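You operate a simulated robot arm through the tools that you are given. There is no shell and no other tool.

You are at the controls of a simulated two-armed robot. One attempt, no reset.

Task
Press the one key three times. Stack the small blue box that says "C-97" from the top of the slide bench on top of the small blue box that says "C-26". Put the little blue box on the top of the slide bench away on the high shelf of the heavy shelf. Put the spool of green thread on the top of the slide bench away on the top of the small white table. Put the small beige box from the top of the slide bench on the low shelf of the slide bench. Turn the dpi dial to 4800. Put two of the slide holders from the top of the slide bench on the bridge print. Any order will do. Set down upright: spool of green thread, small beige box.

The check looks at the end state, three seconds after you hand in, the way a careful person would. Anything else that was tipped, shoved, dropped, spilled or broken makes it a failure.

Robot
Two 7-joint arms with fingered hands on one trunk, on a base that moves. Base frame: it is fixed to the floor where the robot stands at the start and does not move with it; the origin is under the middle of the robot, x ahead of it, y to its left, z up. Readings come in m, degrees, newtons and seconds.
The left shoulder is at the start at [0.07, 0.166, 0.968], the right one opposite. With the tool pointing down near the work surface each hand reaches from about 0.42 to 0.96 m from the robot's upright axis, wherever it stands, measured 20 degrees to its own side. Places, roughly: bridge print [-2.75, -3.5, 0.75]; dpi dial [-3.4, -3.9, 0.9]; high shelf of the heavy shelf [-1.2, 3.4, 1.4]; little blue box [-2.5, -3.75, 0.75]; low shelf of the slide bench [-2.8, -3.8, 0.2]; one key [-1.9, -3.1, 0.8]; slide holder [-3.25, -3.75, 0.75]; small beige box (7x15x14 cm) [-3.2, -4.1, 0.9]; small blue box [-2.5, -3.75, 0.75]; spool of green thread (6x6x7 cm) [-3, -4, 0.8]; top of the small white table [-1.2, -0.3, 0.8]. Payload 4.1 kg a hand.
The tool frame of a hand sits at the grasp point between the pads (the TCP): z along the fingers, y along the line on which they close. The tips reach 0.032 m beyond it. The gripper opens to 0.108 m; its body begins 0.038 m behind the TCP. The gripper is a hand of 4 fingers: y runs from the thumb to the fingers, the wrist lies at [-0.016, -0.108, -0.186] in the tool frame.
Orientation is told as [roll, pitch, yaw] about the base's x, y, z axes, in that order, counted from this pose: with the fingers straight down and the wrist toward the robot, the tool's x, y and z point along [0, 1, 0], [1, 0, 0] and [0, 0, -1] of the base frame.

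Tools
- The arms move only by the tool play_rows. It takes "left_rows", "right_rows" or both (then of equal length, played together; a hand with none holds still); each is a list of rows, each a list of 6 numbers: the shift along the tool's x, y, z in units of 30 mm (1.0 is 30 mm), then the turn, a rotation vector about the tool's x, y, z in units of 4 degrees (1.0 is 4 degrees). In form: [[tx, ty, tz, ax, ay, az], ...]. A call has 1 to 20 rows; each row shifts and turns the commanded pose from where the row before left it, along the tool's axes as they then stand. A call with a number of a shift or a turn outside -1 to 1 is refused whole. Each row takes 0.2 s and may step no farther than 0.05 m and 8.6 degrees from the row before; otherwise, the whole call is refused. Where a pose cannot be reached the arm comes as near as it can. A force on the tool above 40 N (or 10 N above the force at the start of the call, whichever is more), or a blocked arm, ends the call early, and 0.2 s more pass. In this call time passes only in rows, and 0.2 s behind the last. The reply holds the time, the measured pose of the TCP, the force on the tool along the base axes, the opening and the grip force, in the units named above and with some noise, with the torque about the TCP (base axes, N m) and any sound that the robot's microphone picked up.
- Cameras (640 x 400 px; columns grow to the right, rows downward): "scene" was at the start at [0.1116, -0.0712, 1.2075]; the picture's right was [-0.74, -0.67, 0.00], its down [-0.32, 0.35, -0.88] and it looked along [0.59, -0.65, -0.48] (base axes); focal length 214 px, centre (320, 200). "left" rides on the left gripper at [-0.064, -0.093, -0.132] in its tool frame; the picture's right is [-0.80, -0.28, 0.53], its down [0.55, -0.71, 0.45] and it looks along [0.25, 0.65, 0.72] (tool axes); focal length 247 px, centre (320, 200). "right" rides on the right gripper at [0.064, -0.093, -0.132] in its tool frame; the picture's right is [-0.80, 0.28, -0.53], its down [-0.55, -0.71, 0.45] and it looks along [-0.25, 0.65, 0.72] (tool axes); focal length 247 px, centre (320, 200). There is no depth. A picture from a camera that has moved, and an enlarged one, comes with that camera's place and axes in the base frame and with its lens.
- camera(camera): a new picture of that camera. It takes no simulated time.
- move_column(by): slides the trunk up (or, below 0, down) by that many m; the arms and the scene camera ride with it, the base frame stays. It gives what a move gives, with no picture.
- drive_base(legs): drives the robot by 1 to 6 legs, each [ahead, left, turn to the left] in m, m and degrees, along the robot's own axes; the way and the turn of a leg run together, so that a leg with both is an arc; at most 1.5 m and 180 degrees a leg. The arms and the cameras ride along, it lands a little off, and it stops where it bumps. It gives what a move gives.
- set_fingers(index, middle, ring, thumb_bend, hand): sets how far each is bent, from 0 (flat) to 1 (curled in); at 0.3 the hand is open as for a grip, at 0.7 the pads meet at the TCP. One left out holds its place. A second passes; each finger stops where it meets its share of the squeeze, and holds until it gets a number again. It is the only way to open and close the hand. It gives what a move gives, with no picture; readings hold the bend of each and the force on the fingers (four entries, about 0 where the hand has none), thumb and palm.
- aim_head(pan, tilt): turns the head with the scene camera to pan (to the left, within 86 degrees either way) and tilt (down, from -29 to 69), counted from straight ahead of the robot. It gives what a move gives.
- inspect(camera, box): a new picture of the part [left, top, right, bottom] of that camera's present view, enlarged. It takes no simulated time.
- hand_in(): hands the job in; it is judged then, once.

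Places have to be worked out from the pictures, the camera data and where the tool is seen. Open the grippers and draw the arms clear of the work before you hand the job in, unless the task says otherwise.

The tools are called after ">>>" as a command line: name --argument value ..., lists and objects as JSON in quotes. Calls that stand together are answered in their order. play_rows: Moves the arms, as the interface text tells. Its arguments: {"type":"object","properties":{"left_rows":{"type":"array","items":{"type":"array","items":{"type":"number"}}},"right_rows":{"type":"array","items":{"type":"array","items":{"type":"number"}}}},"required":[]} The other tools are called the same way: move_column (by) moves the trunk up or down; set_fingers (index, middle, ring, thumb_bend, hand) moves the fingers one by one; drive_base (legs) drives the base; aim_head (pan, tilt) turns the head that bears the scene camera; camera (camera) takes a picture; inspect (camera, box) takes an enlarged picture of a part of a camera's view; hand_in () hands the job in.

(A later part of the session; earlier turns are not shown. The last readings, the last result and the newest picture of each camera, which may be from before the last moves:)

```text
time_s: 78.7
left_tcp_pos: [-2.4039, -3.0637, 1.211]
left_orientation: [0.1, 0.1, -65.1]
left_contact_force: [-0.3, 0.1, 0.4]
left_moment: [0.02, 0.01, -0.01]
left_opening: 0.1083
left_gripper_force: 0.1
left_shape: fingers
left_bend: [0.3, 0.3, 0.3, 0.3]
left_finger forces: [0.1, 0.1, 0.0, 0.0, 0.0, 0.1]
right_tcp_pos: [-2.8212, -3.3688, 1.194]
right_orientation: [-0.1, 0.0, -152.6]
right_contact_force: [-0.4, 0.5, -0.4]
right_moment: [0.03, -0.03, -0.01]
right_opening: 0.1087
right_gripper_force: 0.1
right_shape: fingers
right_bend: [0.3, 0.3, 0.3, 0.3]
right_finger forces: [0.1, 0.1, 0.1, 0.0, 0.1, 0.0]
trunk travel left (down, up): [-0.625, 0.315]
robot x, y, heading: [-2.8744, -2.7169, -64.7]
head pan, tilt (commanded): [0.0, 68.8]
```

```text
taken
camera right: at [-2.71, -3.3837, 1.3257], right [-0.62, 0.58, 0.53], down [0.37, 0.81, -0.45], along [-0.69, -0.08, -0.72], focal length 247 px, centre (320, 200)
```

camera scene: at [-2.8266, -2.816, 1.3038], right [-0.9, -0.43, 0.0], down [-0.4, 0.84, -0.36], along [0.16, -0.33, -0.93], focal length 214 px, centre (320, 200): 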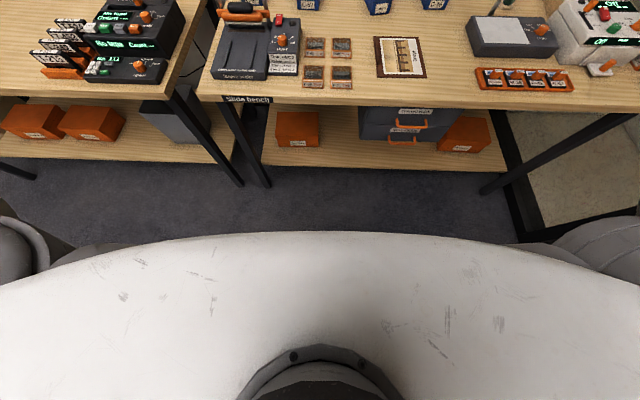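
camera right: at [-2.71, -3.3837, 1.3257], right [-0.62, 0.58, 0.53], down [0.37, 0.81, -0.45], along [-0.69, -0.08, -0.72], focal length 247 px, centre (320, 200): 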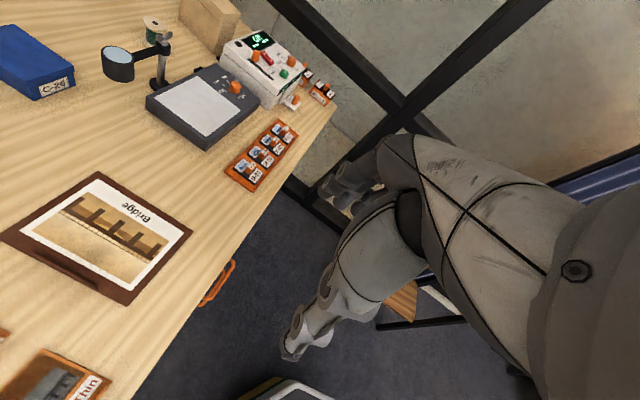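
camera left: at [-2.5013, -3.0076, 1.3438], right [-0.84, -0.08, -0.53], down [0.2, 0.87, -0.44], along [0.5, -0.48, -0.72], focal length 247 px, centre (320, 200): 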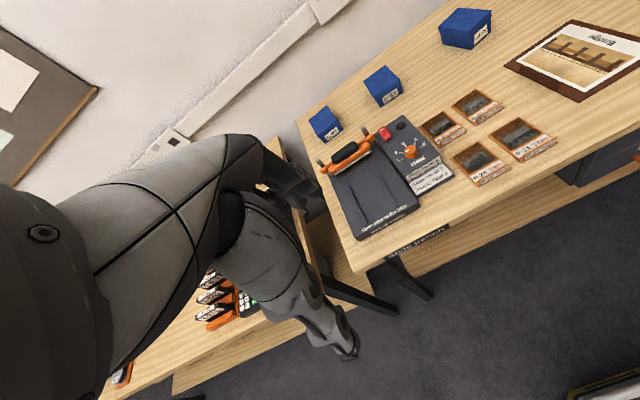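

The bench's lower shelf front is at about the same distance as its legs, leaving enough room to stand ~0.35 m from the bench edge. I'll shift left 0.55 m and ahead 0.28 m so the right hand can reach C-97.

>>> drive_base --legs '[[0, 0.55, 0], [0.28, 0, 0]]'

>>> aim_head --pan -15 --tilt 35

>>> camera --camera "scene"

>>> camera --camera "right"

```text
time_s: 83.4
left_tcp_pos: [-1.7949, -3.0861, 1.2112]
left_orientation: [0.0, 0.3, -65.1]
left_contact_force: [0.1, 0.0, -0.1]
left_moment: [0.0, -0.04, -0.04]
left_opening: 0.1084
left_gripper_force: 0.1
left_shape: fingers
left_bend: [0.3, 0.3, 0.3, 0.3]
left_finger forces: [0.1, 0.0, 0.0, 0.1, 0.1, 0.0]
right_tcp_pos: [-2.214, -3.39, 1.1942]
right_orientation: [0.0, 0.0, -152.8]
right_contact_force: [0.5, 0.1, 0.1]
right_moment: [-0.02, -0.01, -0.02]
right_opening: 0.1085
right_gripper_force: 0.1
right_shape: fingers
right_bend: [0.3, 0.3, 0.3, 0.3]
right_finger forces: [0.1, 0.0, 0.1, 0.0, 0.1, 0.1]
trunk travel left (down, up): [-0.625, 0.315]
robot x, y, heading: [-2.2595, -2.736, -64.8]
head pan, tilt (commanded): [0.0, 68.8]
```

```text
time_s: 84.4
left_tcp_pos: [-1.7957, -3.0854, 1.2109]
left_orientation: [0.1, 0.3, -65.1]
left_contact_force: [0.5, 0.4, 0.1]
left_moment: [0.01, 0.01, -0.01]
left_opening: 0.1081
left_gripper_force: 0.0
left_shape: fingers
left_bend: [0.3, 0.3, 0.3, 0.3]
left_finger forces: [0.0, 0.0, 0.1, 0.0, 0.1, 0.0]
right_tcp_pos: [-2.2139, -3.3899, 1.1941]
right_orientation: [0.0, 0.0, -152.9]
right_contact_force: [0.0, 0.3, 0.1]
right_moment: [0.03, 0.02, 0.01]
right_opening: 0.1084
right_gripper_force: 0.1
right_shape: fingers
right_bend: [0.3, 0.3, 0.3, 0.3]
right_finger forces: [0.0, 0.0, 0.1, 0.0, 0.0, 0.0]
trunk travel left (down, up): [-0.625, 0.315]
robot x, y, heading: [-2.2603, -2.7388, -64.9]
head pan, tilt (commanded): [-15.0, 35.0]
```

```text
taken
camera scene: at [-2.2253, -2.8734, 1.3474], right [-0.98, -0.18, 0.0], down [-0.1, 0.57, -0.82], along [0.15, -0.81, -0.57], focal length 214 px, centre (320, 200)
```

scene: 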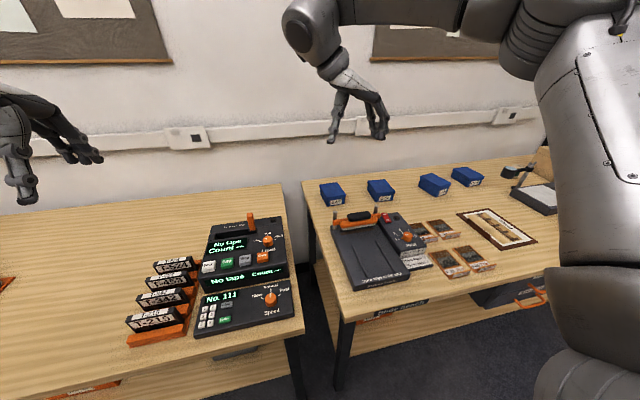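

```text
taken
camera right: at [-2.1023, -3.4054, 1.326], right [-0.62, 0.58, 0.53], down [0.38, 0.81, -0.45], along [-0.69, -0.08, -0.72], focal length 247 px, centre (320, 200)
```

right: 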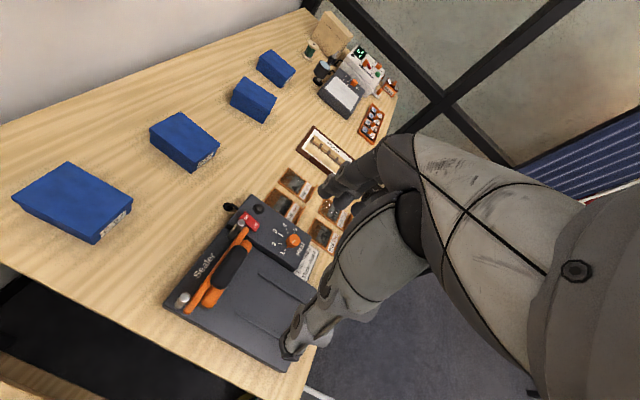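

Good view of all boxes. I'll zoom in on C-97 from both cameras to triangulate its pose.

>>> inspect --camera "scene" --box '[300, 160, 420, 235]'

>>> inspect --camera "right" --box '[0, 90, 240, 260]'

```text
5.33 times, centred on (360, 198) of scene
camera zoom: at [-2.2253, -2.8734, 1.3474], right [-0.98, -0.18, 0.0], down [-0.1, 0.57, -0.82], along [0.15, -0.81, -0.57], focal length 1144 px, centre (107, 213)
```

zoom: 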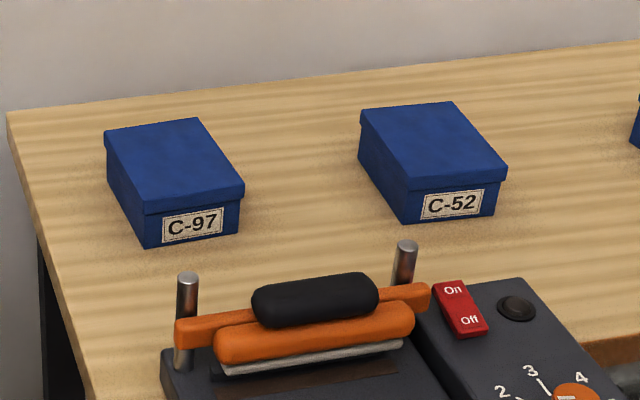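

```text
2.35 times, centred on (120, 175) of right
camera zoom: at [-2.1023, -3.4054, 1.326], right [-0.62, 0.58, 0.53], down [0.38, 0.81, -0.45], along [-0.69, -0.08, -0.72], focal length 581 px, centre (791, 259)
```

zoom: 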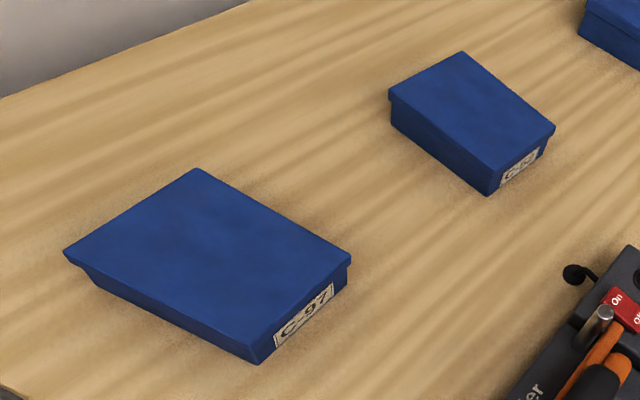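

C-97's lid works out as ~8.4×11 cm, centre about [-2.138,-3.664], top z≈0.847, aligned with my hand's yaw (bench top ≈0.80). I'll tilt the hand 25° forward and bring it above the box.

>>> play_rows --right_rows '[[0, 0, 0, 0, 0.9, 0], [0, 0, 0, 0, 0.9, 0], [0, 0, 0, 0, 0.9, 0], [0, 0, 0, 0, 0.9, 0], [0, 0, 0, 0, 0.9, 0], [0, 0, 0, 0, 0.9, 0], [0, 0, 0, 0, 0.9, 0], [0.57, 0.19, 0.9, 0, 0, 0], [0.57, 0.19, 0.9, 0, 0, 0], [0.57, 0.19, 0.9, 0, 0, 0], [0.57, 0.19, 0.9, 0, 0, 0], [0.57, 0.19, 0.9, 0, 0, 0], [0.57, 0.19, 0.9, 0, 0, 0], [0.57, 0.19, 0.9, 0, 0, 0], [0.57, 0.19, 0.9, 0, 0, 0], [0.57, 0.19, 0.9, 0, 0, 0], [0.57, 0.19, 0.9, 0, 0, 0]]'

>>> camera --camera "right"

>>> camera --camera "scene"

```text
time_s: 88.0
left_tcp_pos: [-1.7937, -3.0868, 1.2102]
left_orientation: [-0.1, 0.2, -65.0]
left_contact_force: [-0.2, -0.2, -1.1]
left_moment: [0.02, 0.03, -0.01]
left_opening: 0.1085
left_gripper_force: 0.1
left_shape: fingers
left_bend: [0.3, 0.3, 0.3, 0.3]
left_finger forces: [0.1, 0.0, 0.0, 0.0, 0.0, 0.0]
right_tcp_pos: [-2.1415, -3.6558, 1.0203]
right_orientation: [25.1, -0.1, -152.8]
right_contact_force: [0.8, -0.1, 0.2]
right_moment: [0.03, 0.01, -0.02]
right_opening: 0.1085
right_gripper_force: 0.1
right_shape: fingers
right_bend: [0.3, 0.3, 0.3, 0.3]
right_finger forces: [0.1, 0.0, 0.1, 0.1, 0.1, 0.1]
trunk travel left (down, up): [-0.625, 0.315]
robot x, y, heading: [-2.2643, -2.7359, -64.7]
head pan, tilt (commanded): [-15.0, 35.0]
```

```text
taken
camera right: at [-2.0573, -3.6169, 1.1668], right [-0.69, 0.71, 0.14], down [0.49, 0.6, -0.64], along [-0.54, -0.37, -0.76], focal length 247 px, centre (320, 200)
```

right: 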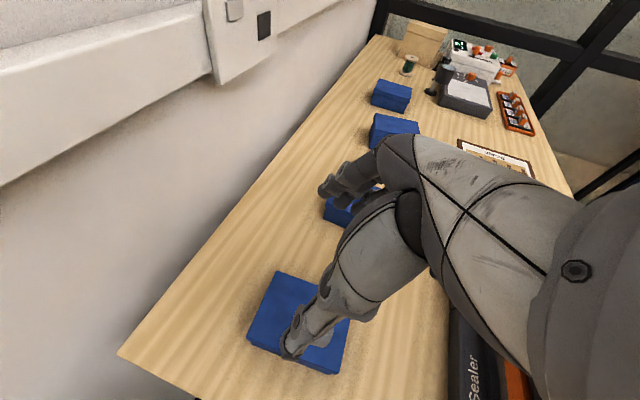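

```text
taken
camera scene: at [-2.2237, -2.8748, 1.3473], right [-0.98, -0.18, 0.0], down [-0.1, 0.57, -0.82], along [0.14, -0.81, -0.57], focal length 214 px, centre (320, 200)
```

scene: 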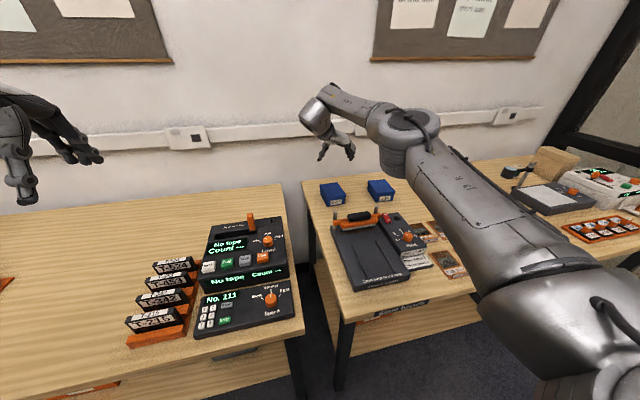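

The right camera confirms the hand is centred over C-97. I lower the trunk 0.10 m (tips still above the lid) and look again.

>>> move_column --by -0.1

>>> camera --camera "right"

>>> inspect --camera "scene" --box '[290, 100, 430, 240]'

```text
time_s: 89.3
left_tcp_pos: [-1.7954, -3.0869, 1.1122]
left_orientation: [0.1, 0.3, -65.0]
left_contact_force: [0.4, 0.2, 0.5]
left_moment: [0.02, 0.0, 0.0]
left_opening: 0.1083
left_gripper_force: 0.0
left_shape: fingers
left_bend: [0.3, 0.3, 0.3, 0.3]
left_finger forces: [0.0, 0.1, 0.0, 0.1, 0.0, 0.1]
right_tcp_pos: [-2.1417, -3.6552, 0.9227]
right_orientation: [25.2, 0.0, -152.9]
right_contact_force: [0.4, -0.7, -0.1]
right_moment: [0.02, -0.02, 0.01]
right_opening: 0.1086
right_gripper_force: 0.0
right_shape: fingers
right_bend: [0.3, 0.3, 0.3, 0.3]
right_finger forces: [0.0, 0.0, 0.0, 0.0, 0.0, 0.0]
trunk travel left (down, up): [-0.525, 0.415]
robot x, y, heading: [-2.2626, -2.7379, -64.8]
head pan, tilt (commanded): [-15.0, 35.0]
```

```text
taken
camera right: at [-2.0587, -3.6156, 1.0686], right [-0.69, 0.71, 0.14], down [0.49, 0.6, -0.64], along [-0.54, -0.37, -0.76], focal length 247 px, centre (320, 200)
```

right: 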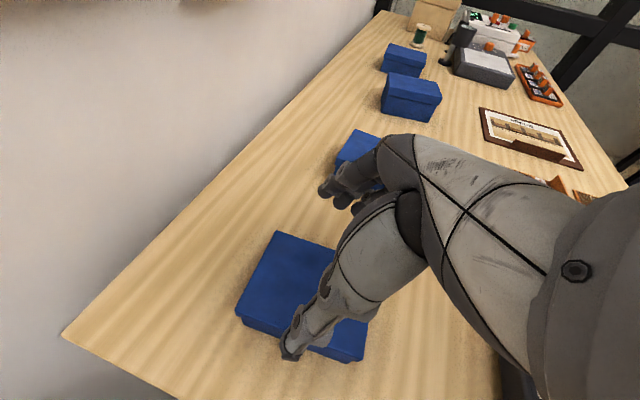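

```text
2.86 times, centred on (360, 170) of scene
camera zoom: at [-2.2253, -2.8735, 1.2475], right [-0.98, -0.18, 0.0], down [-0.1, 0.56, -0.82], along [0.15, -0.81, -0.57], focal length 613 px, centre (206, 286)
```

zoom: 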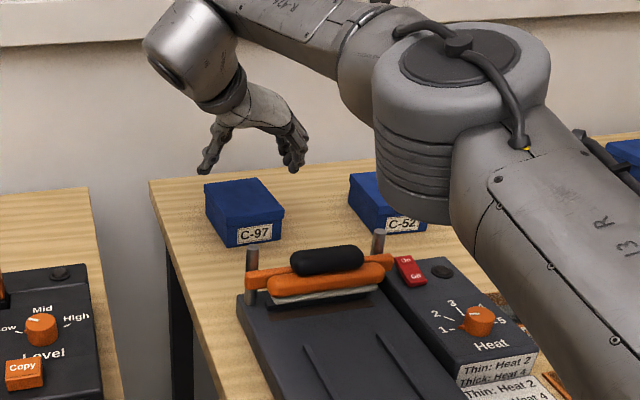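

Hand is centred within ~5 mm with ~12 mm clearance each side. I lower 6 cm more and check for contact.

>>> move_column --by -0.06

>>> camera --camera "right"

>>> inspect --camera "scene" --box '[290, 100, 430, 240]'

```text
time_s: 90.3
left_tcp_pos: [-1.7956, -3.0855, 1.0513]
left_orientation: [0.1, 0.2, -65.1]
left_contact_force: [0.4, 0.5, 0.0]
left_moment: [-0.02, 0.02, 0.04]
left_opening: 0.1082
left_gripper_force: 0.0
left_shape: fingers
left_bend: [0.3, 0.3, 0.3, 0.3]
left_finger forces: [0.1, 0.0, 0.1, 0.1, 0.1, 0.0]
right_tcp_pos: [-2.1422, -3.6548, 0.8627]
right_orientation: [25.3, 0.0, -152.8]
right_contact_force: [-0.1, 0.5, 0.1]
right_moment: [-0.01, 0.03, -0.01]
right_opening: 0.1083
right_gripper_force: 0.1
right_shape: fingers
right_bend: [0.3, 0.3, 0.3, 0.3]
right_finger forces: [0.1, 0.0, 0.1, 0.0, 0.0, 0.1]
trunk travel left (down, up): [-0.465, 0.475]
robot x, y, heading: [-2.267, -2.7372, -64.9]
head pan, tilt (commanded): [-15.0, 35.0]
```

```text
taken
camera right: at [-2.0587, -3.6156, 1.0086], right [-0.69, 0.71, 0.14], down [0.49, 0.6, -0.64], along [-0.54, -0.37, -0.76], focal length 247 px, centre (320, 200)
```

right: 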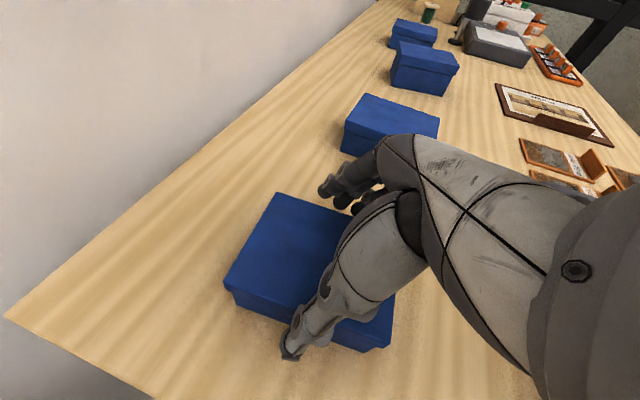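

```text
2.86 times, centred on (360, 170) of scene
camera zoom: at [-2.2254, -2.8734, 1.1875], right [-0.98, -0.18, 0.0], down [-0.1, 0.56, -0.82], along [0.15, -0.81, -0.57], focal length 613 px, centre (206, 286)
```

zoom: 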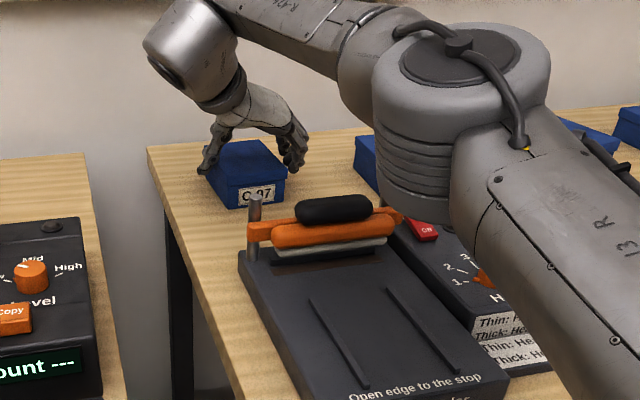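

Thumb and fingers straddle the box cleanly with no contact force. I lower 2.6 cm more, then close the fingers.

>>> move_column --by -0.026

>>> set_fingers --hand "right" --index 0.6 --middle 0.6 --ring 0.6 --thumb_bend 0.6

>>> camera --camera "right"

```text
time_s: 91.0
left_tcp_pos: [-1.7946, -3.0849, 1.026]
left_orientation: [0.0, 0.2, -65.1]
left_contact_force: [0.2, -0.1, 0.0]
left_moment: [-0.01, -0.02, 0.03]
left_opening: 0.1085
left_gripper_force: 0.0
left_shape: fingers
left_bend: [0.3, 0.3, 0.3, 0.3]
left_finger forces: [0.0, 0.1, 0.0, 0.1, 0.0, 0.1]
right_tcp_pos: [-2.1433, -3.6542, 0.838]
right_orientation: [25.2, -0.1, -152.7]
right_contact_force: [3.0, -0.1, 6.6]
right_moment: [-0.06, 0.29, 0.0]
right_opening: 0.1115
right_gripper_force: 3.7
right_shape: fingers
right_bend: [0.3, 0.3, 0.3, 0.29]
right_finger forces: [1.3, 0.0, 4.4, 0.0, 2.7, 0.0]
trunk travel left (down, up): [-0.439, 0.501]
robot x, y, heading: [-2.2607, -2.7373, -64.8]
head pan, tilt (commanded): [-15.0, 35.0]
```

```text
time_s: 92.0
left_tcp_pos: [-1.7973, -3.0848, 1.0273]
left_orientation: [0.0, 0.1, -65.2]
left_contact_force: [0.6, 1.1, 0.5]
left_moment: [-0.02, -0.01, -0.02]
left_opening: 0.1086
left_gripper_force: 0.0
left_shape: fingers
left_bend: [0.3, 0.3, 0.3, 0.3]
left_finger forces: [0.1, 0.1, 0.0, 0.1, 0.0, 0.1]
right_tcp_pos: [-2.1434, -3.6524, 0.8397]
right_orientation: [25.4, 0.0, -152.8]
right_contact_force: [-8.4, -4.0, 19.2]
right_moment: [-0.42, 1.43, 0.13]
right_opening: 0.0916
right_gripper_force: 41.5
right_shape: fingers
right_bend: [0.53, 0.43, 0.36, 0.48]
right_finger forces: [19.2, 12.6, 18.6, 0.1, 33.2, 0.0]
trunk travel left (down, up): [-0.439, 0.501]
robot x, y, heading: [-2.2626, -2.7375, -64.7]
head pan, tilt (commanded): [-15.0, 35.0]
```

```text
taken
camera right: at [-2.0602, -3.6137, 0.9856], right [-0.69, 0.71, 0.14], down [0.49, 0.59, -0.64], along [-0.54, -0.37, -0.76], focal length 247 px, centre (320, 200)
```

right: 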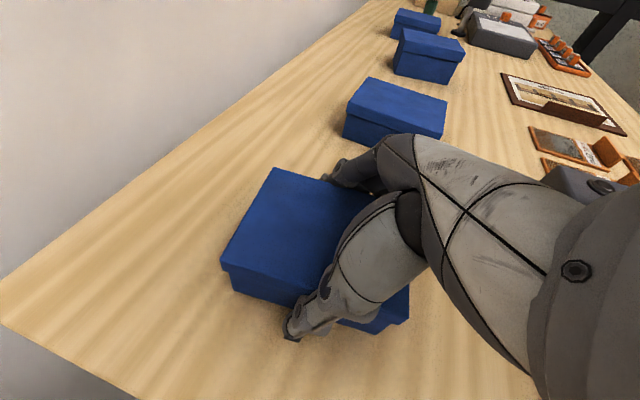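

The grip holds (about 40 N). I lift the trunk slightly (3 cm) and check that the box comes along.

>>> move_column --by 0.03

>>> camera --camera "right"

>>> inspect --camera "scene" --box '[290, 80, 430, 220]'

```text
time_s: 92.8
left_tcp_pos: [-1.794, -3.087, 1.0549]
left_orientation: [0.2, 0.4, -65.1]
left_contact_force: [-0.4, -0.8, -0.6]
left_moment: [0.01, 0.02, -0.01]
left_opening: 0.1082
left_gripper_force: 0.0
left_shape: fingers
left_bend: [0.3, 0.3, 0.3, 0.3]
left_finger forces: [0.0, 0.1, 0.0, 0.0, 0.1, 0.0]
right_tcp_pos: [-2.1411, -3.655, 0.8638]
right_orientation: [25.0, 0.1, -152.7]
right_contact_force: [0.1, -0.3, -2.7]
right_moment: [0.0, 0.02, 0.0]
right_opening: 0.0912
right_gripper_force: 36.6
right_shape: fingers
right_bend: [0.5, 0.44, 0.4, 0.48]
right_finger forces: [15.4, 9.1, 10.1, 0.0, 38.1, 0.1]
trunk travel left (down, up): [-0.469, 0.471]
robot x, y, heading: [-2.2634, -2.7393, -64.8]
head pan, tilt (commanded): [-15.0, 35.0]
```

```text
taken
camera right: at [-2.0575, -3.6165, 1.0103], right [-0.69, 0.71, 0.14], down [0.49, 0.6, -0.64], along [-0.54, -0.37, -0.76], focal length 247 px, centre (320, 200)
```

right: 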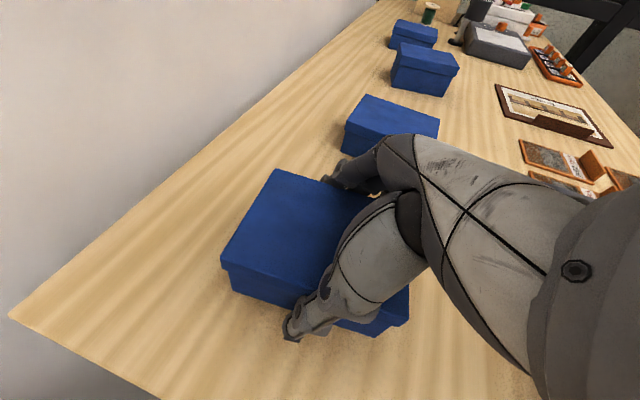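

```text
2.86 times, centred on (360, 150) of scene
camera zoom: at [-2.2246, -2.8748, 1.1912], right [-0.98, -0.18, 0.0], down [-0.1, 0.57, -0.82], along [0.15, -0.81, -0.57], focal length 613 px, centre (206, 343)
```

zoom: 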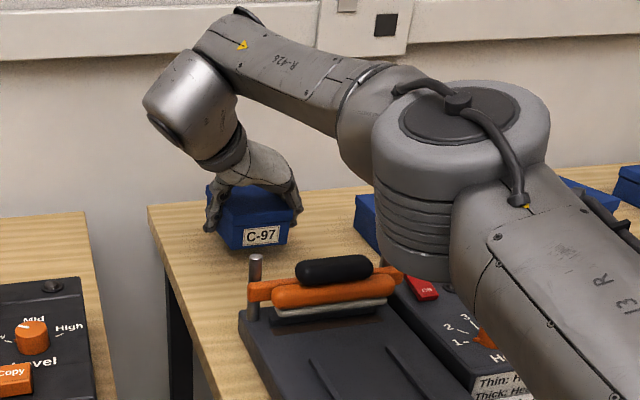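

C-97 is held level (~2.7 N). I raise the trunk 0.2 m and drive right 0.7 m toward C-26.

>>> move_column --by 0.2

>>> drive_base --legs '[[0, -0.68, 0]]'

>>> aim_head --pan -15 --tilt 35

>>> camera --camera "scene"

>>> camera --camera "right"

```text
time_s: 94.9
left_tcp_pos: [-1.7946, -3.0864, 1.2557]
left_orientation: [0.1, 0.2, -65.1]
left_contact_force: [0.4, 0.1, 0.3]
left_moment: [-0.02, -0.02, -0.01]
left_opening: 0.1085
left_gripper_force: 0.1
left_shape: fingers
left_bend: [0.3, 0.3, 0.3, 0.3]
left_finger forces: [0.0, 0.0, 0.0, 0.0, 0.1, 0.0]
right_tcp_pos: [-2.1419, -3.6562, 1.0662]
right_orientation: [25.1, 0.0, -152.8]
right_contact_force: [0.4, -0.8, -1.4]
right_moment: [0.0, -0.05, 0.04]
right_opening: 0.091
right_gripper_force: 36.2
right_shape: fingers
right_bend: [0.5, 0.44, 0.4, 0.48]
right_finger forces: [15.4, 9.1, 10.2, 0.0, 37.9, 0.0]
trunk travel left (down, up): [-0.669, 0.271]
robot x, y, heading: [-2.2637, -2.7398, -64.8]
head pan, tilt (commanded): [-15.0, 35.0]
```

```text
time_s: 98.8
left_tcp_pos: [-2.4224, -3.3809, 1.2545]
left_orientation: [0.1, 0.2, -65.1]
left_contact_force: [0.0, -0.4, -0.3]
left_moment: [0.01, -0.02, -0.01]
left_opening: 0.1082
left_gripper_force: 0.0
left_shape: fingers
left_bend: [0.3, 0.3, 0.3, 0.3]
left_finger forces: [0.0, 0.0, 0.1, 0.0, 0.0, 0.0]
right_tcp_pos: [-2.7682, -3.9514, 1.0656]
right_orientation: [25.0, -0.1, -152.7]
right_contact_force: [0.0, 0.5, -1.4]
right_moment: [0.02, -0.01, 0.01]
right_opening: 0.0913
right_gripper_force: 36.4
right_shape: fingers
right_bend: [0.51, 0.44, 0.4, 0.48]
right_finger forces: [15.5, 9.0, 10.2, 0.0, 37.9, 0.0]
trunk travel left (down, up): [-0.669, 0.271]
robot x, y, heading: [-2.8907, -3.0301, -64.6]
head pan, tilt (commanded): [-15.0, 35.0]
```

```text
time_s: 99.3
left_tcp_pos: [-2.4204, -3.3822, 1.2565]
left_orientation: [0.1, 0.3, -65.3]
left_contact_force: [-0.1, -0.7, 0.3]
left_moment: [0.0, -0.03, 0.02]
left_opening: 0.1084
left_gripper_force: 0.0
left_shape: fingers
left_bend: [0.3, 0.3, 0.3, 0.3]
left_finger forces: [0.1, 0.1, 0.1, 0.0, 0.0, 0.1]
right_tcp_pos: [-2.7683, -3.9502, 1.0648]
right_orientation: [25.1, 0.0, -152.8]
right_contact_force: [-1.0, -0.1, -2.5]
right_moment: [0.01, 0.0, -0.03]
right_opening: 0.0912
right_gripper_force: 36.1
right_shape: fingers
right_bend: [0.51, 0.44, 0.4, 0.48]
right_finger forces: [15.4, 9.1, 10.2, 0.0, 37.9, 0.0]
trunk travel left (down, up): [-0.669, 0.271]
robot x, y, heading: [-2.8876, -3.0307, -64.9]
head pan, tilt (commanded): [-15.0, 35.0]
```

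```text
taken
camera scene: at [-2.852, -3.1694, 1.3914], right [-0.98, -0.18, 0.0], down [-0.1, 0.56, -0.82], along [0.15, -0.81, -0.57], focal length 214 px, centre (320, 200)
```

scene: 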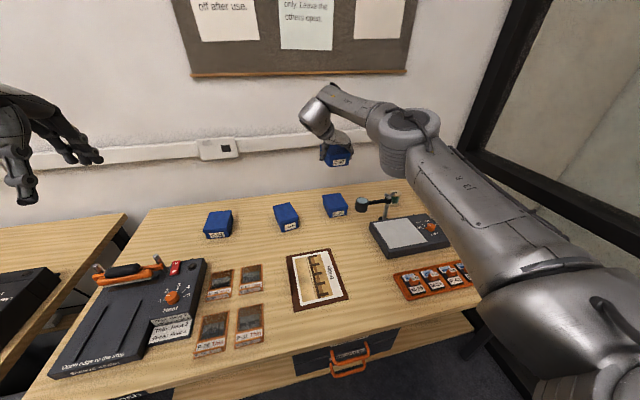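

```text
taken
camera right: at [-2.6852, -3.9112, 1.2117], right [-0.69, 0.71, 0.14], down [0.49, 0.6, -0.64], along [-0.54, -0.37, -0.76], focal length 247 px, centre (320, 200)
```

right: 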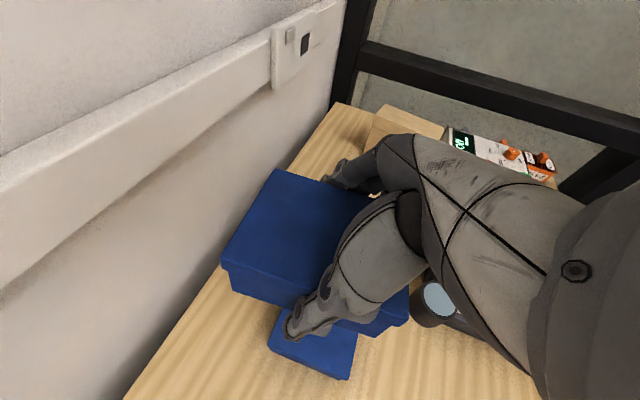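

C-97 is now above the area of C-26. Zooming in on C-26 for its exact pose.

>>> inspect --camera "scene" --box '[260, 130, 420, 250]'

>>> inspect --camera "right" --box '[210, 160, 450, 390]'

```text
3.33 times, centred on (340, 190) of scene
camera zoom: at [-2.852, -3.1694, 1.3914], right [-0.98, -0.18, 0.0], down [-0.1, 0.56, -0.82], along [0.15, -0.81, -0.57], focal length 715 px, centre (253, 233)
```

zoom: 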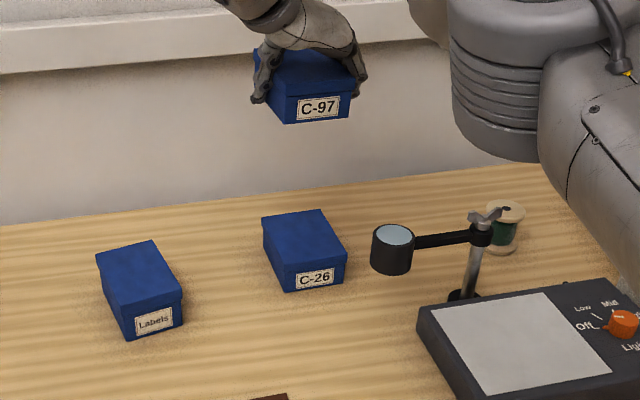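

```text
1.74 times, centred on (330, 275) of right
camera zoom: at [-2.6852, -3.9112, 1.2117], right [-0.69, 0.71, 0.14], down [0.49, 0.6, -0.64], along [-0.54, -0.37, -0.76], focal length 430 px, centre (303, 70)
```

zoom: 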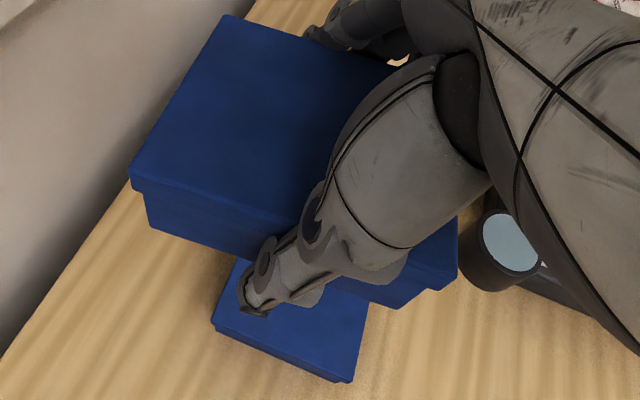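

From both cameras C-26's centre is about [-2.782,-3.935] (lid top ≈0.853) and the held box is ~2.4 cm too far forward. I shift back 2.4 cm and right 3 mm, then lower the trunk by 0.12 m.

>>> play_rows --right_rows '[[-0.36, 0.05, -0.17, 0, 0, 0], [-0.365, 0.05, -0.17, 0, 0, 0]]'

>>> move_column --by -0.12

>>> inspect --camera "scene" --box '[260, 130, 420, 250]'

>>> inspect --camera "right" --box '[210, 160, 450, 390]'

```text
time_s: 100.0
left_tcp_pos: [-2.4226, -3.3806, 1.2556]
left_orientation: [0.0, 0.2, -65.1]
left_contact_force: [-0.7, -0.5, -0.5]
left_moment: [0.0, 0.01, 0.05]
left_opening: 0.1084
left_gripper_force: 0.0
left_shape: fingers
left_bend: [0.3, 0.3, 0.3, 0.3]
left_finger forces: [0.0, 0.1, 0.0, 0.0, 0.0, 0.1]
right_tcp_pos: [-2.7818, -3.9298, 1.0661]
right_orientation: [25.2, 0.1, -152.9]
right_contact_force: [0.2, 0.3, -2.0]
right_moment: [-0.01, -0.02, 0.03]
right_opening: 0.0913
right_gripper_force: 36.6
right_shape: fingers
right_bend: [0.51, 0.44, 0.4, 0.48]
right_finger forces: [15.4, 9.1, 10.2, 0.0, 38.0, 0.0]
trunk travel left (down, up): [-0.669, 0.271]
robot x, y, heading: [-2.8903, -3.0331, -65.0]
head pan, tilt (commanded): [-15.0, 35.0]
```

```text
time_s: 101.5
left_tcp_pos: [-2.4218, -3.3805, 1.1351]
left_orientation: [0.0, 0.2, -65.0]
left_contact_force: [-0.3, -1.1, -0.4]
left_moment: [0.04, 0.03, 0.04]
left_opening: 0.1083
left_gripper_force: 0.0
left_shape: fingers
left_bend: [0.3, 0.3, 0.3, 0.3]
left_finger forces: [0.0, 0.0, 0.1, 0.1, 0.1, 0.0]
right_tcp_pos: [-2.7811, -3.9307, 0.9455]
right_orientation: [25.1, 0.0, -152.8]
right_contact_force: [-0.7, 0.6, -2.1]
right_moment: [0.05, -0.01, 0.0]
right_opening: 0.091
right_gripper_force: 35.8
right_shape: fingers
right_bend: [0.51, 0.44, 0.4, 0.48]
right_finger forces: [15.4, 9.2, 10.3, 0.0, 37.9, 0.0]
trunk travel left (down, up): [-0.549, 0.391]
robot x, y, heading: [-2.893, -3.0311, -64.8]
head pan, tilt (commanded): [-15.0, 35.0]
```

```text
3.33 times, centred on (340, 190) of scene
camera zoom: at [-2.852, -3.169, 1.2715], right [-0.98, -0.18, 0.0], down [-0.1, 0.56, -0.82], along [0.15, -0.81, -0.57], focal length 715 px, centre (253, 233)
```

zoom: 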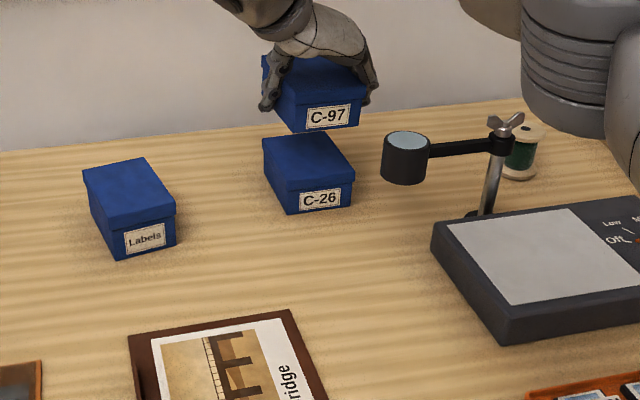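

```text
1.74 times, centred on (330, 275) of right
camera zoom: at [-2.6983, -3.8909, 1.0921], right [-0.69, 0.71, 0.14], down [0.49, 0.6, -0.64], along [-0.54, -0.37, -0.76], focal length 430 px, centre (303, 70)
```

zoom: 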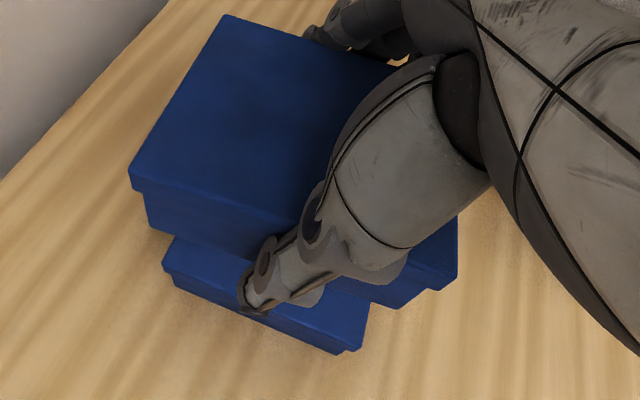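

C-97 is aligned above C-26 to within a few millimetres. I lower 4.6 cm, then continue in small steps until contact.

>>> move_column --by -0.046

>>> inspect --camera "scene" --box '[280, 110, 400, 200]'

>>> inspect --camera "right" --box '[210, 160, 450, 390]'

```text
time_s: 102.3
left_tcp_pos: [-2.4209, -3.3804, 1.0903]
left_orientation: [0.0, 0.1, -65.1]
left_contact_force: [0.2, -0.3, -0.1]
left_moment: [-0.01, -0.04, -0.02]
left_opening: 0.1087
left_gripper_force: 0.0
left_shape: fingers
left_bend: [0.3, 0.3, 0.3, 0.3]
left_finger forces: [0.0, 0.0, 0.1, 0.0, 0.1, 0.1]
right_tcp_pos: [-2.782, -3.929, 0.899]
right_orientation: [25.2, 0.0, -152.7]
right_contact_force: [0.6, 0.3, -1.3]
right_moment: [0.02, 0.0, 0.0]
right_opening: 0.0911
right_gripper_force: 36.1
right_shape: fingers
right_bend: [0.51, 0.44, 0.4, 0.48]
right_finger forces: [15.5, 9.1, 10.2, 0.1, 37.8, 0.0]
trunk travel left (down, up): [-0.503, 0.437]
robot x, y, heading: [-2.8918, -3.0327, -64.8]
head pan, tilt (commanded): [-15.0, 35.0]
```

```text
4.44 times, centred on (340, 155) of scene
camera zoom: at [-2.8521, -3.1689, 1.2254], right [-0.98, -0.18, 0.0], down [-0.1, 0.56, -0.82], along [0.15, -0.81, -0.57], focal length 953 px, centre (231, 400)
```

zoom: 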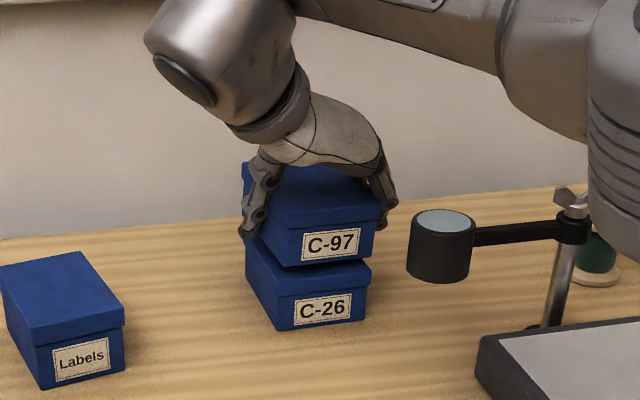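

```text
1.74 times, centred on (330, 275) of right
camera zoom: at [-2.6984, -3.8908, 1.0462], right [-0.69, 0.71, 0.14], down [0.49, 0.6, -0.64], along [-0.54, -0.37, -0.76], focal length 430 px, centre (303, 70)
```

zoom: 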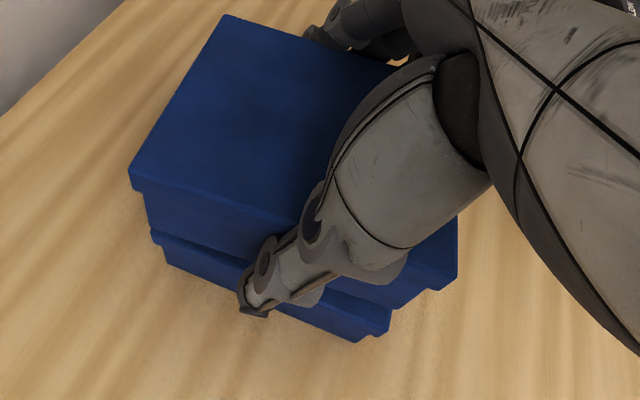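

About 1 cm gap remains; C-97 is maybe 4 mm to the right. I nudge left 4 mm and lower gently.

>>> play_rows --right_rows '[[0, -0.13, 0, 0, 0, 0]]'

>>> move_column --by -0.008

>>> move_column --by -0.004

>>> inspect --camera "scene" --box '[280, 110, 400, 200]'

```text
time_s: 102.7
left_tcp_pos: [-2.4215, -3.3821, 1.0895]
left_orientation: [0.0, 0.2, -65.1]
left_contact_force: [1.4, -0.3, 0.1]
left_moment: [0.04, 0.03, 0.01]
left_opening: 0.1085
left_gripper_force: 0.0
left_shape: fingers
left_bend: [0.3, 0.3, 0.3, 0.3]
left_finger forces: [0.0, 0.0, 0.1, 0.0, 0.0, 0.0]
right_tcp_pos: [-2.7778, -3.9292, 0.8993]
right_orientation: [25.2, 0.0, -152.8]
right_contact_force: [0.0, -0.1, -2.3]
right_moment: [0.02, 0.01, 0.0]
right_opening: 0.0912
right_gripper_force: 36.5
right_shape: fingers
right_bend: [0.51, 0.44, 0.4, 0.48]
right_finger forces: [15.3, 9.1, 10.2, 0.0, 37.7, 0.0]
trunk travel left (down, up): [-0.503, 0.437]
robot x, y, heading: [-2.8901, -3.0336, -64.7]
head pan, tilt (commanded): [-15.0, 35.0]
```

```text
time_s: 103.3
left_tcp_pos: [-2.4226, -3.3808, 1.0813]
left_orientation: [0.1, 0.2, -65.1]
left_contact_force: [0.8, -0.4, 0.1]
left_moment: [0.02, 0.02, 0.01]
left_opening: 0.1086
left_gripper_force: 0.1
left_shape: fingers
left_bend: [0.3, 0.3, 0.3, 0.3]
left_finger forces: [0.0, 0.0, 0.0, 0.0, 0.0, 0.0]
right_tcp_pos: [-2.7772, -3.9292, 0.8922]
right_orientation: [25.1, -0.1, -152.6]
right_contact_force: [0.2, 0.0, -2.5]
right_moment: [0.01, 0.0, 0.0]
right_opening: 0.0915
right_gripper_force: 36.5
right_shape: fingers
right_bend: [0.51, 0.44, 0.4, 0.48]
right_finger forces: [15.5, 9.2, 10.1, 0.0, 37.8, 0.0]
trunk travel left (down, up): [-0.495, 0.445]
robot x, y, heading: [-2.8917, -3.0341, -64.7]
head pan, tilt (commanded): [-15.0, 35.0]
```

```text
time_s: 103.8
left_tcp_pos: [-2.4214, -3.3801, 1.0779]
left_orientation: [0.0, 0.1, -65.1]
left_contact_force: [0.2, 0.3, -0.9]
left_moment: [0.01, -0.01, -0.01]
left_opening: 0.1082
left_gripper_force: 0.2
left_shape: fingers
left_bend: [0.3, 0.3, 0.3, 0.3]
left_finger forces: [0.0, 0.0, 0.1, 0.0, 0.0, 0.0]
right_tcp_pos: [-2.7782, -3.9281, 0.8899]
right_orientation: [25.3, 0.1, -152.7]
right_contact_force: [1.4, -2.8, 9.9]
right_moment: [0.2, 0.71, 0.1]
right_opening: 0.0912
right_gripper_force: 40.3
right_shape: fingers
right_bend: [0.53, 0.44, 0.39, 0.48]
right_finger forces: [15.0, 9.3, 15.9, 0.0, 39.7, 0.1]
trunk travel left (down, up): [-0.491, 0.449]
robot x, y, heading: [-2.8908, -3.0354, -64.9]
head pan, tilt (commanded): [-15.0, 35.0]
```

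```text
4.44 times, centred on (340, 155) of scene
camera zoom: at [-2.852, -3.1678, 1.2137], right [-0.98, -0.18, 0.0], down [-0.1, 0.56, -0.82], along [0.15, -0.81, -0.57], focal length 953 px, centre (231, 400)
```

zoom: 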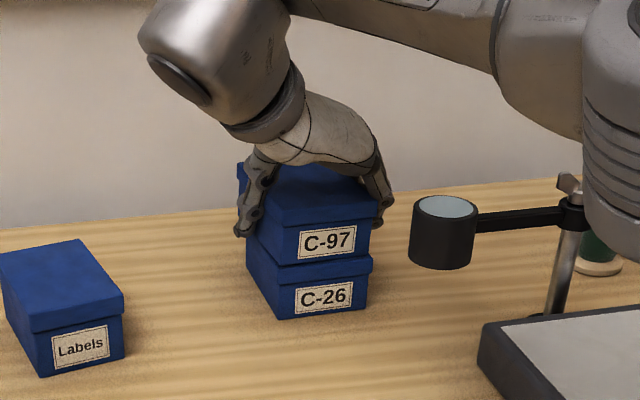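

Contact (≈10 N up): C-97 rests on C-26. I open the hand.

>>> set_fingers --hand "right" --index 0.3 --middle 0.3 --ring 0.3 --thumb_bend 0.3

>>> inspect --camera "scene" --box '[280, 110, 400, 200]'

>>> camera --camera "right"

```text
time_s: 104.8
left_tcp_pos: [-2.4218, -3.3805, 1.0766]
left_orientation: [0.0, 0.2, -65.2]
left_contact_force: [0.0, 0.5, 0.3]
left_moment: [0.02, -0.01, 0.01]
left_opening: 0.1087
left_gripper_force: 0.1
left_shape: fingers
left_bend: [0.3, 0.3, 0.3, 0.3]
left_finger forces: [0.0, 0.0, 0.0, 0.0, 0.1, 0.1]
right_tcp_pos: [-2.7783, -3.9273, 0.8889]
right_orientation: [25.1, 0.0, -152.7]
right_contact_force: [1.5, 0.0, 1.8]
right_moment: [0.04, -0.04, 0.01]
right_opening: 0.1111
right_gripper_force: 1.5
right_shape: fingers
right_bend: [0.3, 0.3, 0.3, 0.29]
right_finger forces: [1.0, 0.0, 0.0, 0.1, 2.4, 0.0]
trunk travel left (down, up): [-0.491, 0.449]
robot x, y, heading: [-2.8874, -3.0343, -64.6]
head pan, tilt (commanded): [-15.0, 35.0]
```

```text
4.44 times, centred on (340, 155) of scene
camera zoom: at [-2.8518, -3.1684, 1.2134], right [-0.98, -0.18, 0.0], down [-0.1, 0.56, -0.82], along [0.15, -0.81, -0.57], focal length 953 px, centre (231, 400)
```

zoom: 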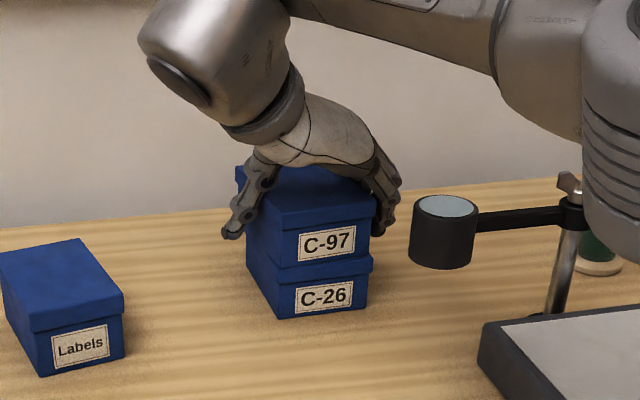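

```text
taken
camera right: at [-2.6944, -3.8885, 1.0343], right [-0.69, 0.71, 0.14], down [0.49, 0.6, -0.64], along [-0.54, -0.37, -0.76], focal length 247 px, centre (320, 200)
```

right: 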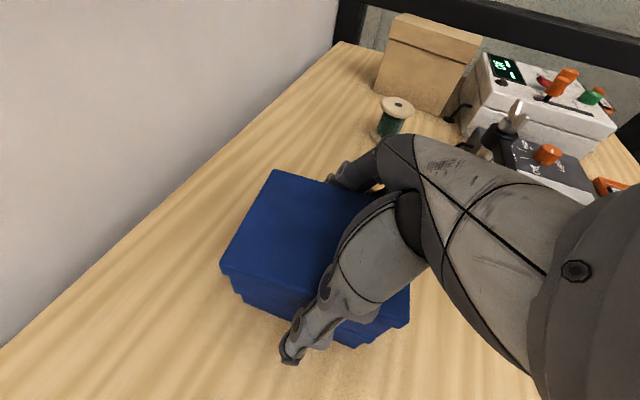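

C-97 sits squarely on C-26. I open a bit wider so nothing catches the lid, then raise the trunk gently.

>>> set_fingers --hand "right" --index 0.2 --middle 0.2 --ring 0.2 --thumb_bend 0.15

>>> move_column --by 0.03

>>> inspect --camera "scene" --box '[280, 110, 400, 200]'

```text
time_s: 105.8
left_tcp_pos: [-2.4226, -3.3812, 1.0778]
left_orientation: [0.2, 0.2, -65.0]
left_contact_force: [-0.3, 0.0, -0.4]
left_moment: [-0.03, 0.01, 0.01]
left_opening: 0.1087
left_gripper_force: 0.1
left_shape: fingers
left_bend: [0.3, 0.3, 0.3, 0.3]
left_finger forces: [0.0, 0.1, 0.1, 0.1, 0.1, 0.0]
right_tcp_pos: [-2.7785, -3.9286, 0.8881]
right_orientation: [25.1, -0.1, -152.7]
right_contact_force: [-0.3, -0.6, 0.4]
right_moment: [-0.02, 0.02, 0.0]
right_opening: 0.137
right_gripper_force: 0.1
right_shape: fingers
right_bend: [0.2, 0.2, 0.2, 0.15]
right_finger forces: [0.0, 0.0, 0.0, 0.0, 0.1, 0.0]
trunk travel left (down, up): [-0.491, 0.449]
robot x, y, heading: [-2.8918, -3.0322, -64.7]
head pan, tilt (commanded): [-15.0, 35.0]
```

```text
time_s: 106.6
left_tcp_pos: [-2.421, -3.3819, 1.1071]
left_orientation: [0.1, 0.2, -65.2]
left_contact_force: [0.3, -0.2, 0.2]
left_moment: [-0.01, 0.03, -0.01]
left_opening: 0.1085
left_gripper_force: 0.0
left_shape: fingers
left_bend: [0.3, 0.3, 0.3, 0.3]
left_finger forces: [0.0, 0.1, 0.0, 0.0, 0.1, 0.0]
right_tcp_pos: [-2.7783, -3.9279, 0.917]
right_orientation: [25.0, 0.0, -152.6]
right_contact_force: [-0.4, -0.5, -0.4]
right_moment: [0.04, 0.01, -0.02]
right_opening: 0.1371
right_gripper_force: 0.0
right_shape: fingers
right_bend: [0.2, 0.2, 0.2, 0.15]
right_finger forces: [0.0, 0.1, 0.1, 0.0, 0.0, 0.0]
trunk travel left (down, up): [-0.521, 0.419]
robot x, y, heading: [-2.889, -3.034, -64.9]
head pan, tilt (commanded): [-15.0, 35.0]
```

```text
4.44 times, centred on (340, 155) of scene
camera zoom: at [-2.8516, -3.1694, 1.2433], right [-0.98, -0.18, 0.0], down [-0.1, 0.57, -0.82], along [0.14, -0.81, -0.57], focal length 953 px, centre (231, 400)
```

zoom: 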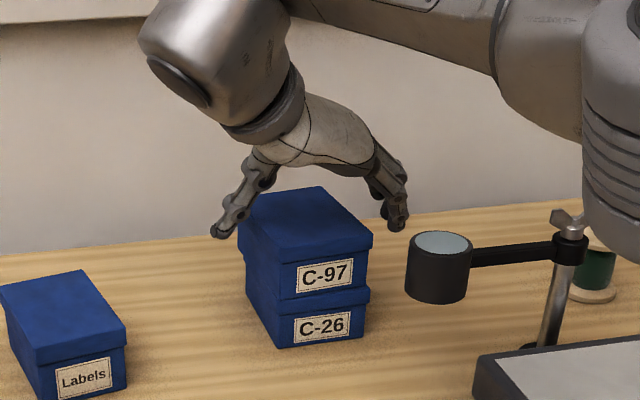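

The stack is stable. I raise the trunk 0.2 m and drive right 0.42 m to inspect the scanner, spool and beige box.

>>> move_column --by 0.22

>>> drive_base --legs '[[0, -0.42, 0]]'

>>> aim_head --pan -20 --tilt 40

>>> camera --camera "scene"

>>> camera --camera "right"

>>> camera --camera "left"

```text
time_s: 108.9
left_tcp_pos: [-2.4212, -3.3815, 1.328]
left_orientation: [0.1, 0.1, -65.1]
left_contact_force: [0.3, -0.9, 0.1]
left_moment: [0.04, -0.03, 0.03]
left_opening: 0.1085
left_gripper_force: 0.2
left_shape: fingers
left_bend: [0.3, 0.3, 0.3, 0.3]
left_finger forces: [0.1, 0.0, 0.1, 0.0, 0.0, 0.1]
right_tcp_pos: [-2.7769, -3.9276, 1.137]
right_orientation: [25.1, 0.0, -152.7]
right_contact_force: [-0.8, 0.2, -0.5]
right_moment: [0.02, 0.04, -0.04]
right_opening: 0.1371
right_gripper_force: 0.1
right_shape: fingers
right_bend: [0.2, 0.2, 0.2, 0.15]
right_finger forces: [0.1, 0.0, 0.0, 0.1, 0.0, 0.1]
trunk travel left (down, up): [-0.741, 0.199]
robot x, y, heading: [-2.8893, -3.035, -64.9]
head pan, tilt (commanded): [-15.0, 35.0]
```

```text
time_s: 111.5
left_tcp_pos: [-2.8018, -3.5597, 1.3276]
left_orientation: [0.0, 0.3, -64.8]
left_contact_force: [0.1, -0.6, -0.4]
left_moment: [0.02, -0.01, 0.01]
left_opening: 0.1084
left_gripper_force: 0.1
left_shape: fingers
left_bend: [0.3, 0.3, 0.3, 0.3]
left_finger forces: [0.0, 0.0, 0.0, 0.1, 0.0, 0.0]
right_tcp_pos: [-3.156, -4.1085, 1.1384]
right_orientation: [25.1, 0.0, -152.5]
right_contact_force: [0.2, 0.1, -0.4]
right_moment: [0.02, 0.04, -0.04]
right_opening: 0.1373
right_gripper_force: 0.0
right_shape: fingers
right_bend: [0.2, 0.2, 0.2, 0.15]
right_finger forces: [0.0, 0.0, 0.0, 0.0, 0.0, 0.0]
trunk travel left (down, up): [-0.741, 0.199]
robot x, y, heading: [-3.2726, -3.216, -64.7]
head pan, tilt (commanded): [-15.0, 35.0]
```

```text
time_s: 112.2
left_tcp_pos: [-2.8026, -3.5605, 1.3273]
left_orientation: [0.0, 0.2, -64.9]
left_contact_force: [0.0, 0.4, 0.2]
left_moment: [0.0, -0.02, 0.03]
left_opening: 0.1083
left_gripper_force: 0.0
left_shape: fingers
left_bend: [0.3, 0.3, 0.3, 0.3]
left_finger forces: [0.0, 0.0, 0.1, 0.1, 0.0, 0.0]
right_tcp_pos: [-3.1559, -4.1079, 1.1377]
right_orientation: [25.2, -0.1, -152.4]
right_contact_force: [-0.1, -0.2, 0.1]
right_moment: [0.01, 0.02, -0.01]
right_opening: 0.1368
right_gripper_force: 0.0
right_shape: fingers
right_bend: [0.2, 0.2, 0.2, 0.15]
right_finger forces: [0.0, 0.0, 0.1, 0.0, 0.0, 0.1]
trunk travel left (down, up): [-0.741, 0.199]
robot x, y, heading: [-3.2715, -3.2135, -64.6]
head pan, tilt (commanded): [-20.0, 40.0]
```

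```text
taken
camera scene: at [-3.242, -3.3481, 1.4559], right [-1.0, -0.1, 0.0], down [-0.06, 0.64, -0.77], along [0.07, -0.76, -0.64], focal length 214 px, centre (320, 200)
```

scene: 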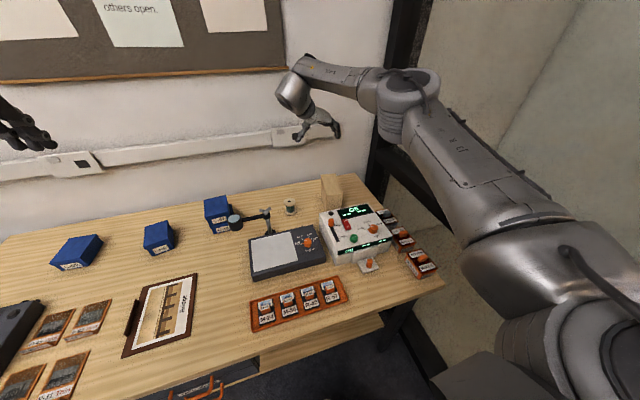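

```text
taken
camera right: at [-3.073, -4.069, 1.2842], right [-0.69, 0.71, 0.14], down [0.48, 0.6, -0.64], along [-0.54, -0.37, -0.76], focal length 247 px, centre (320, 200)
```

right: 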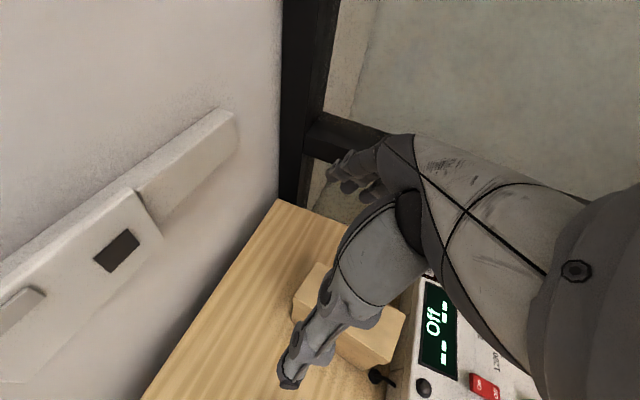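

```text
taken
camera left: at [-2.9002, -3.505, 1.4599], right [-0.84, -0.08, -0.53], down [0.2, 0.87, -0.44], along [0.5, -0.48, -0.72], focal length 247 px, centre (320, 200)
```

left: 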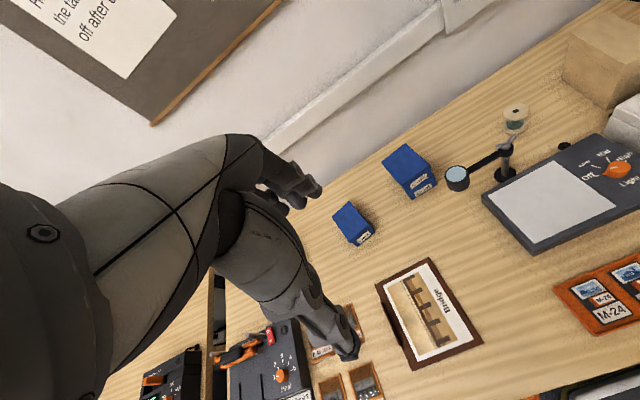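

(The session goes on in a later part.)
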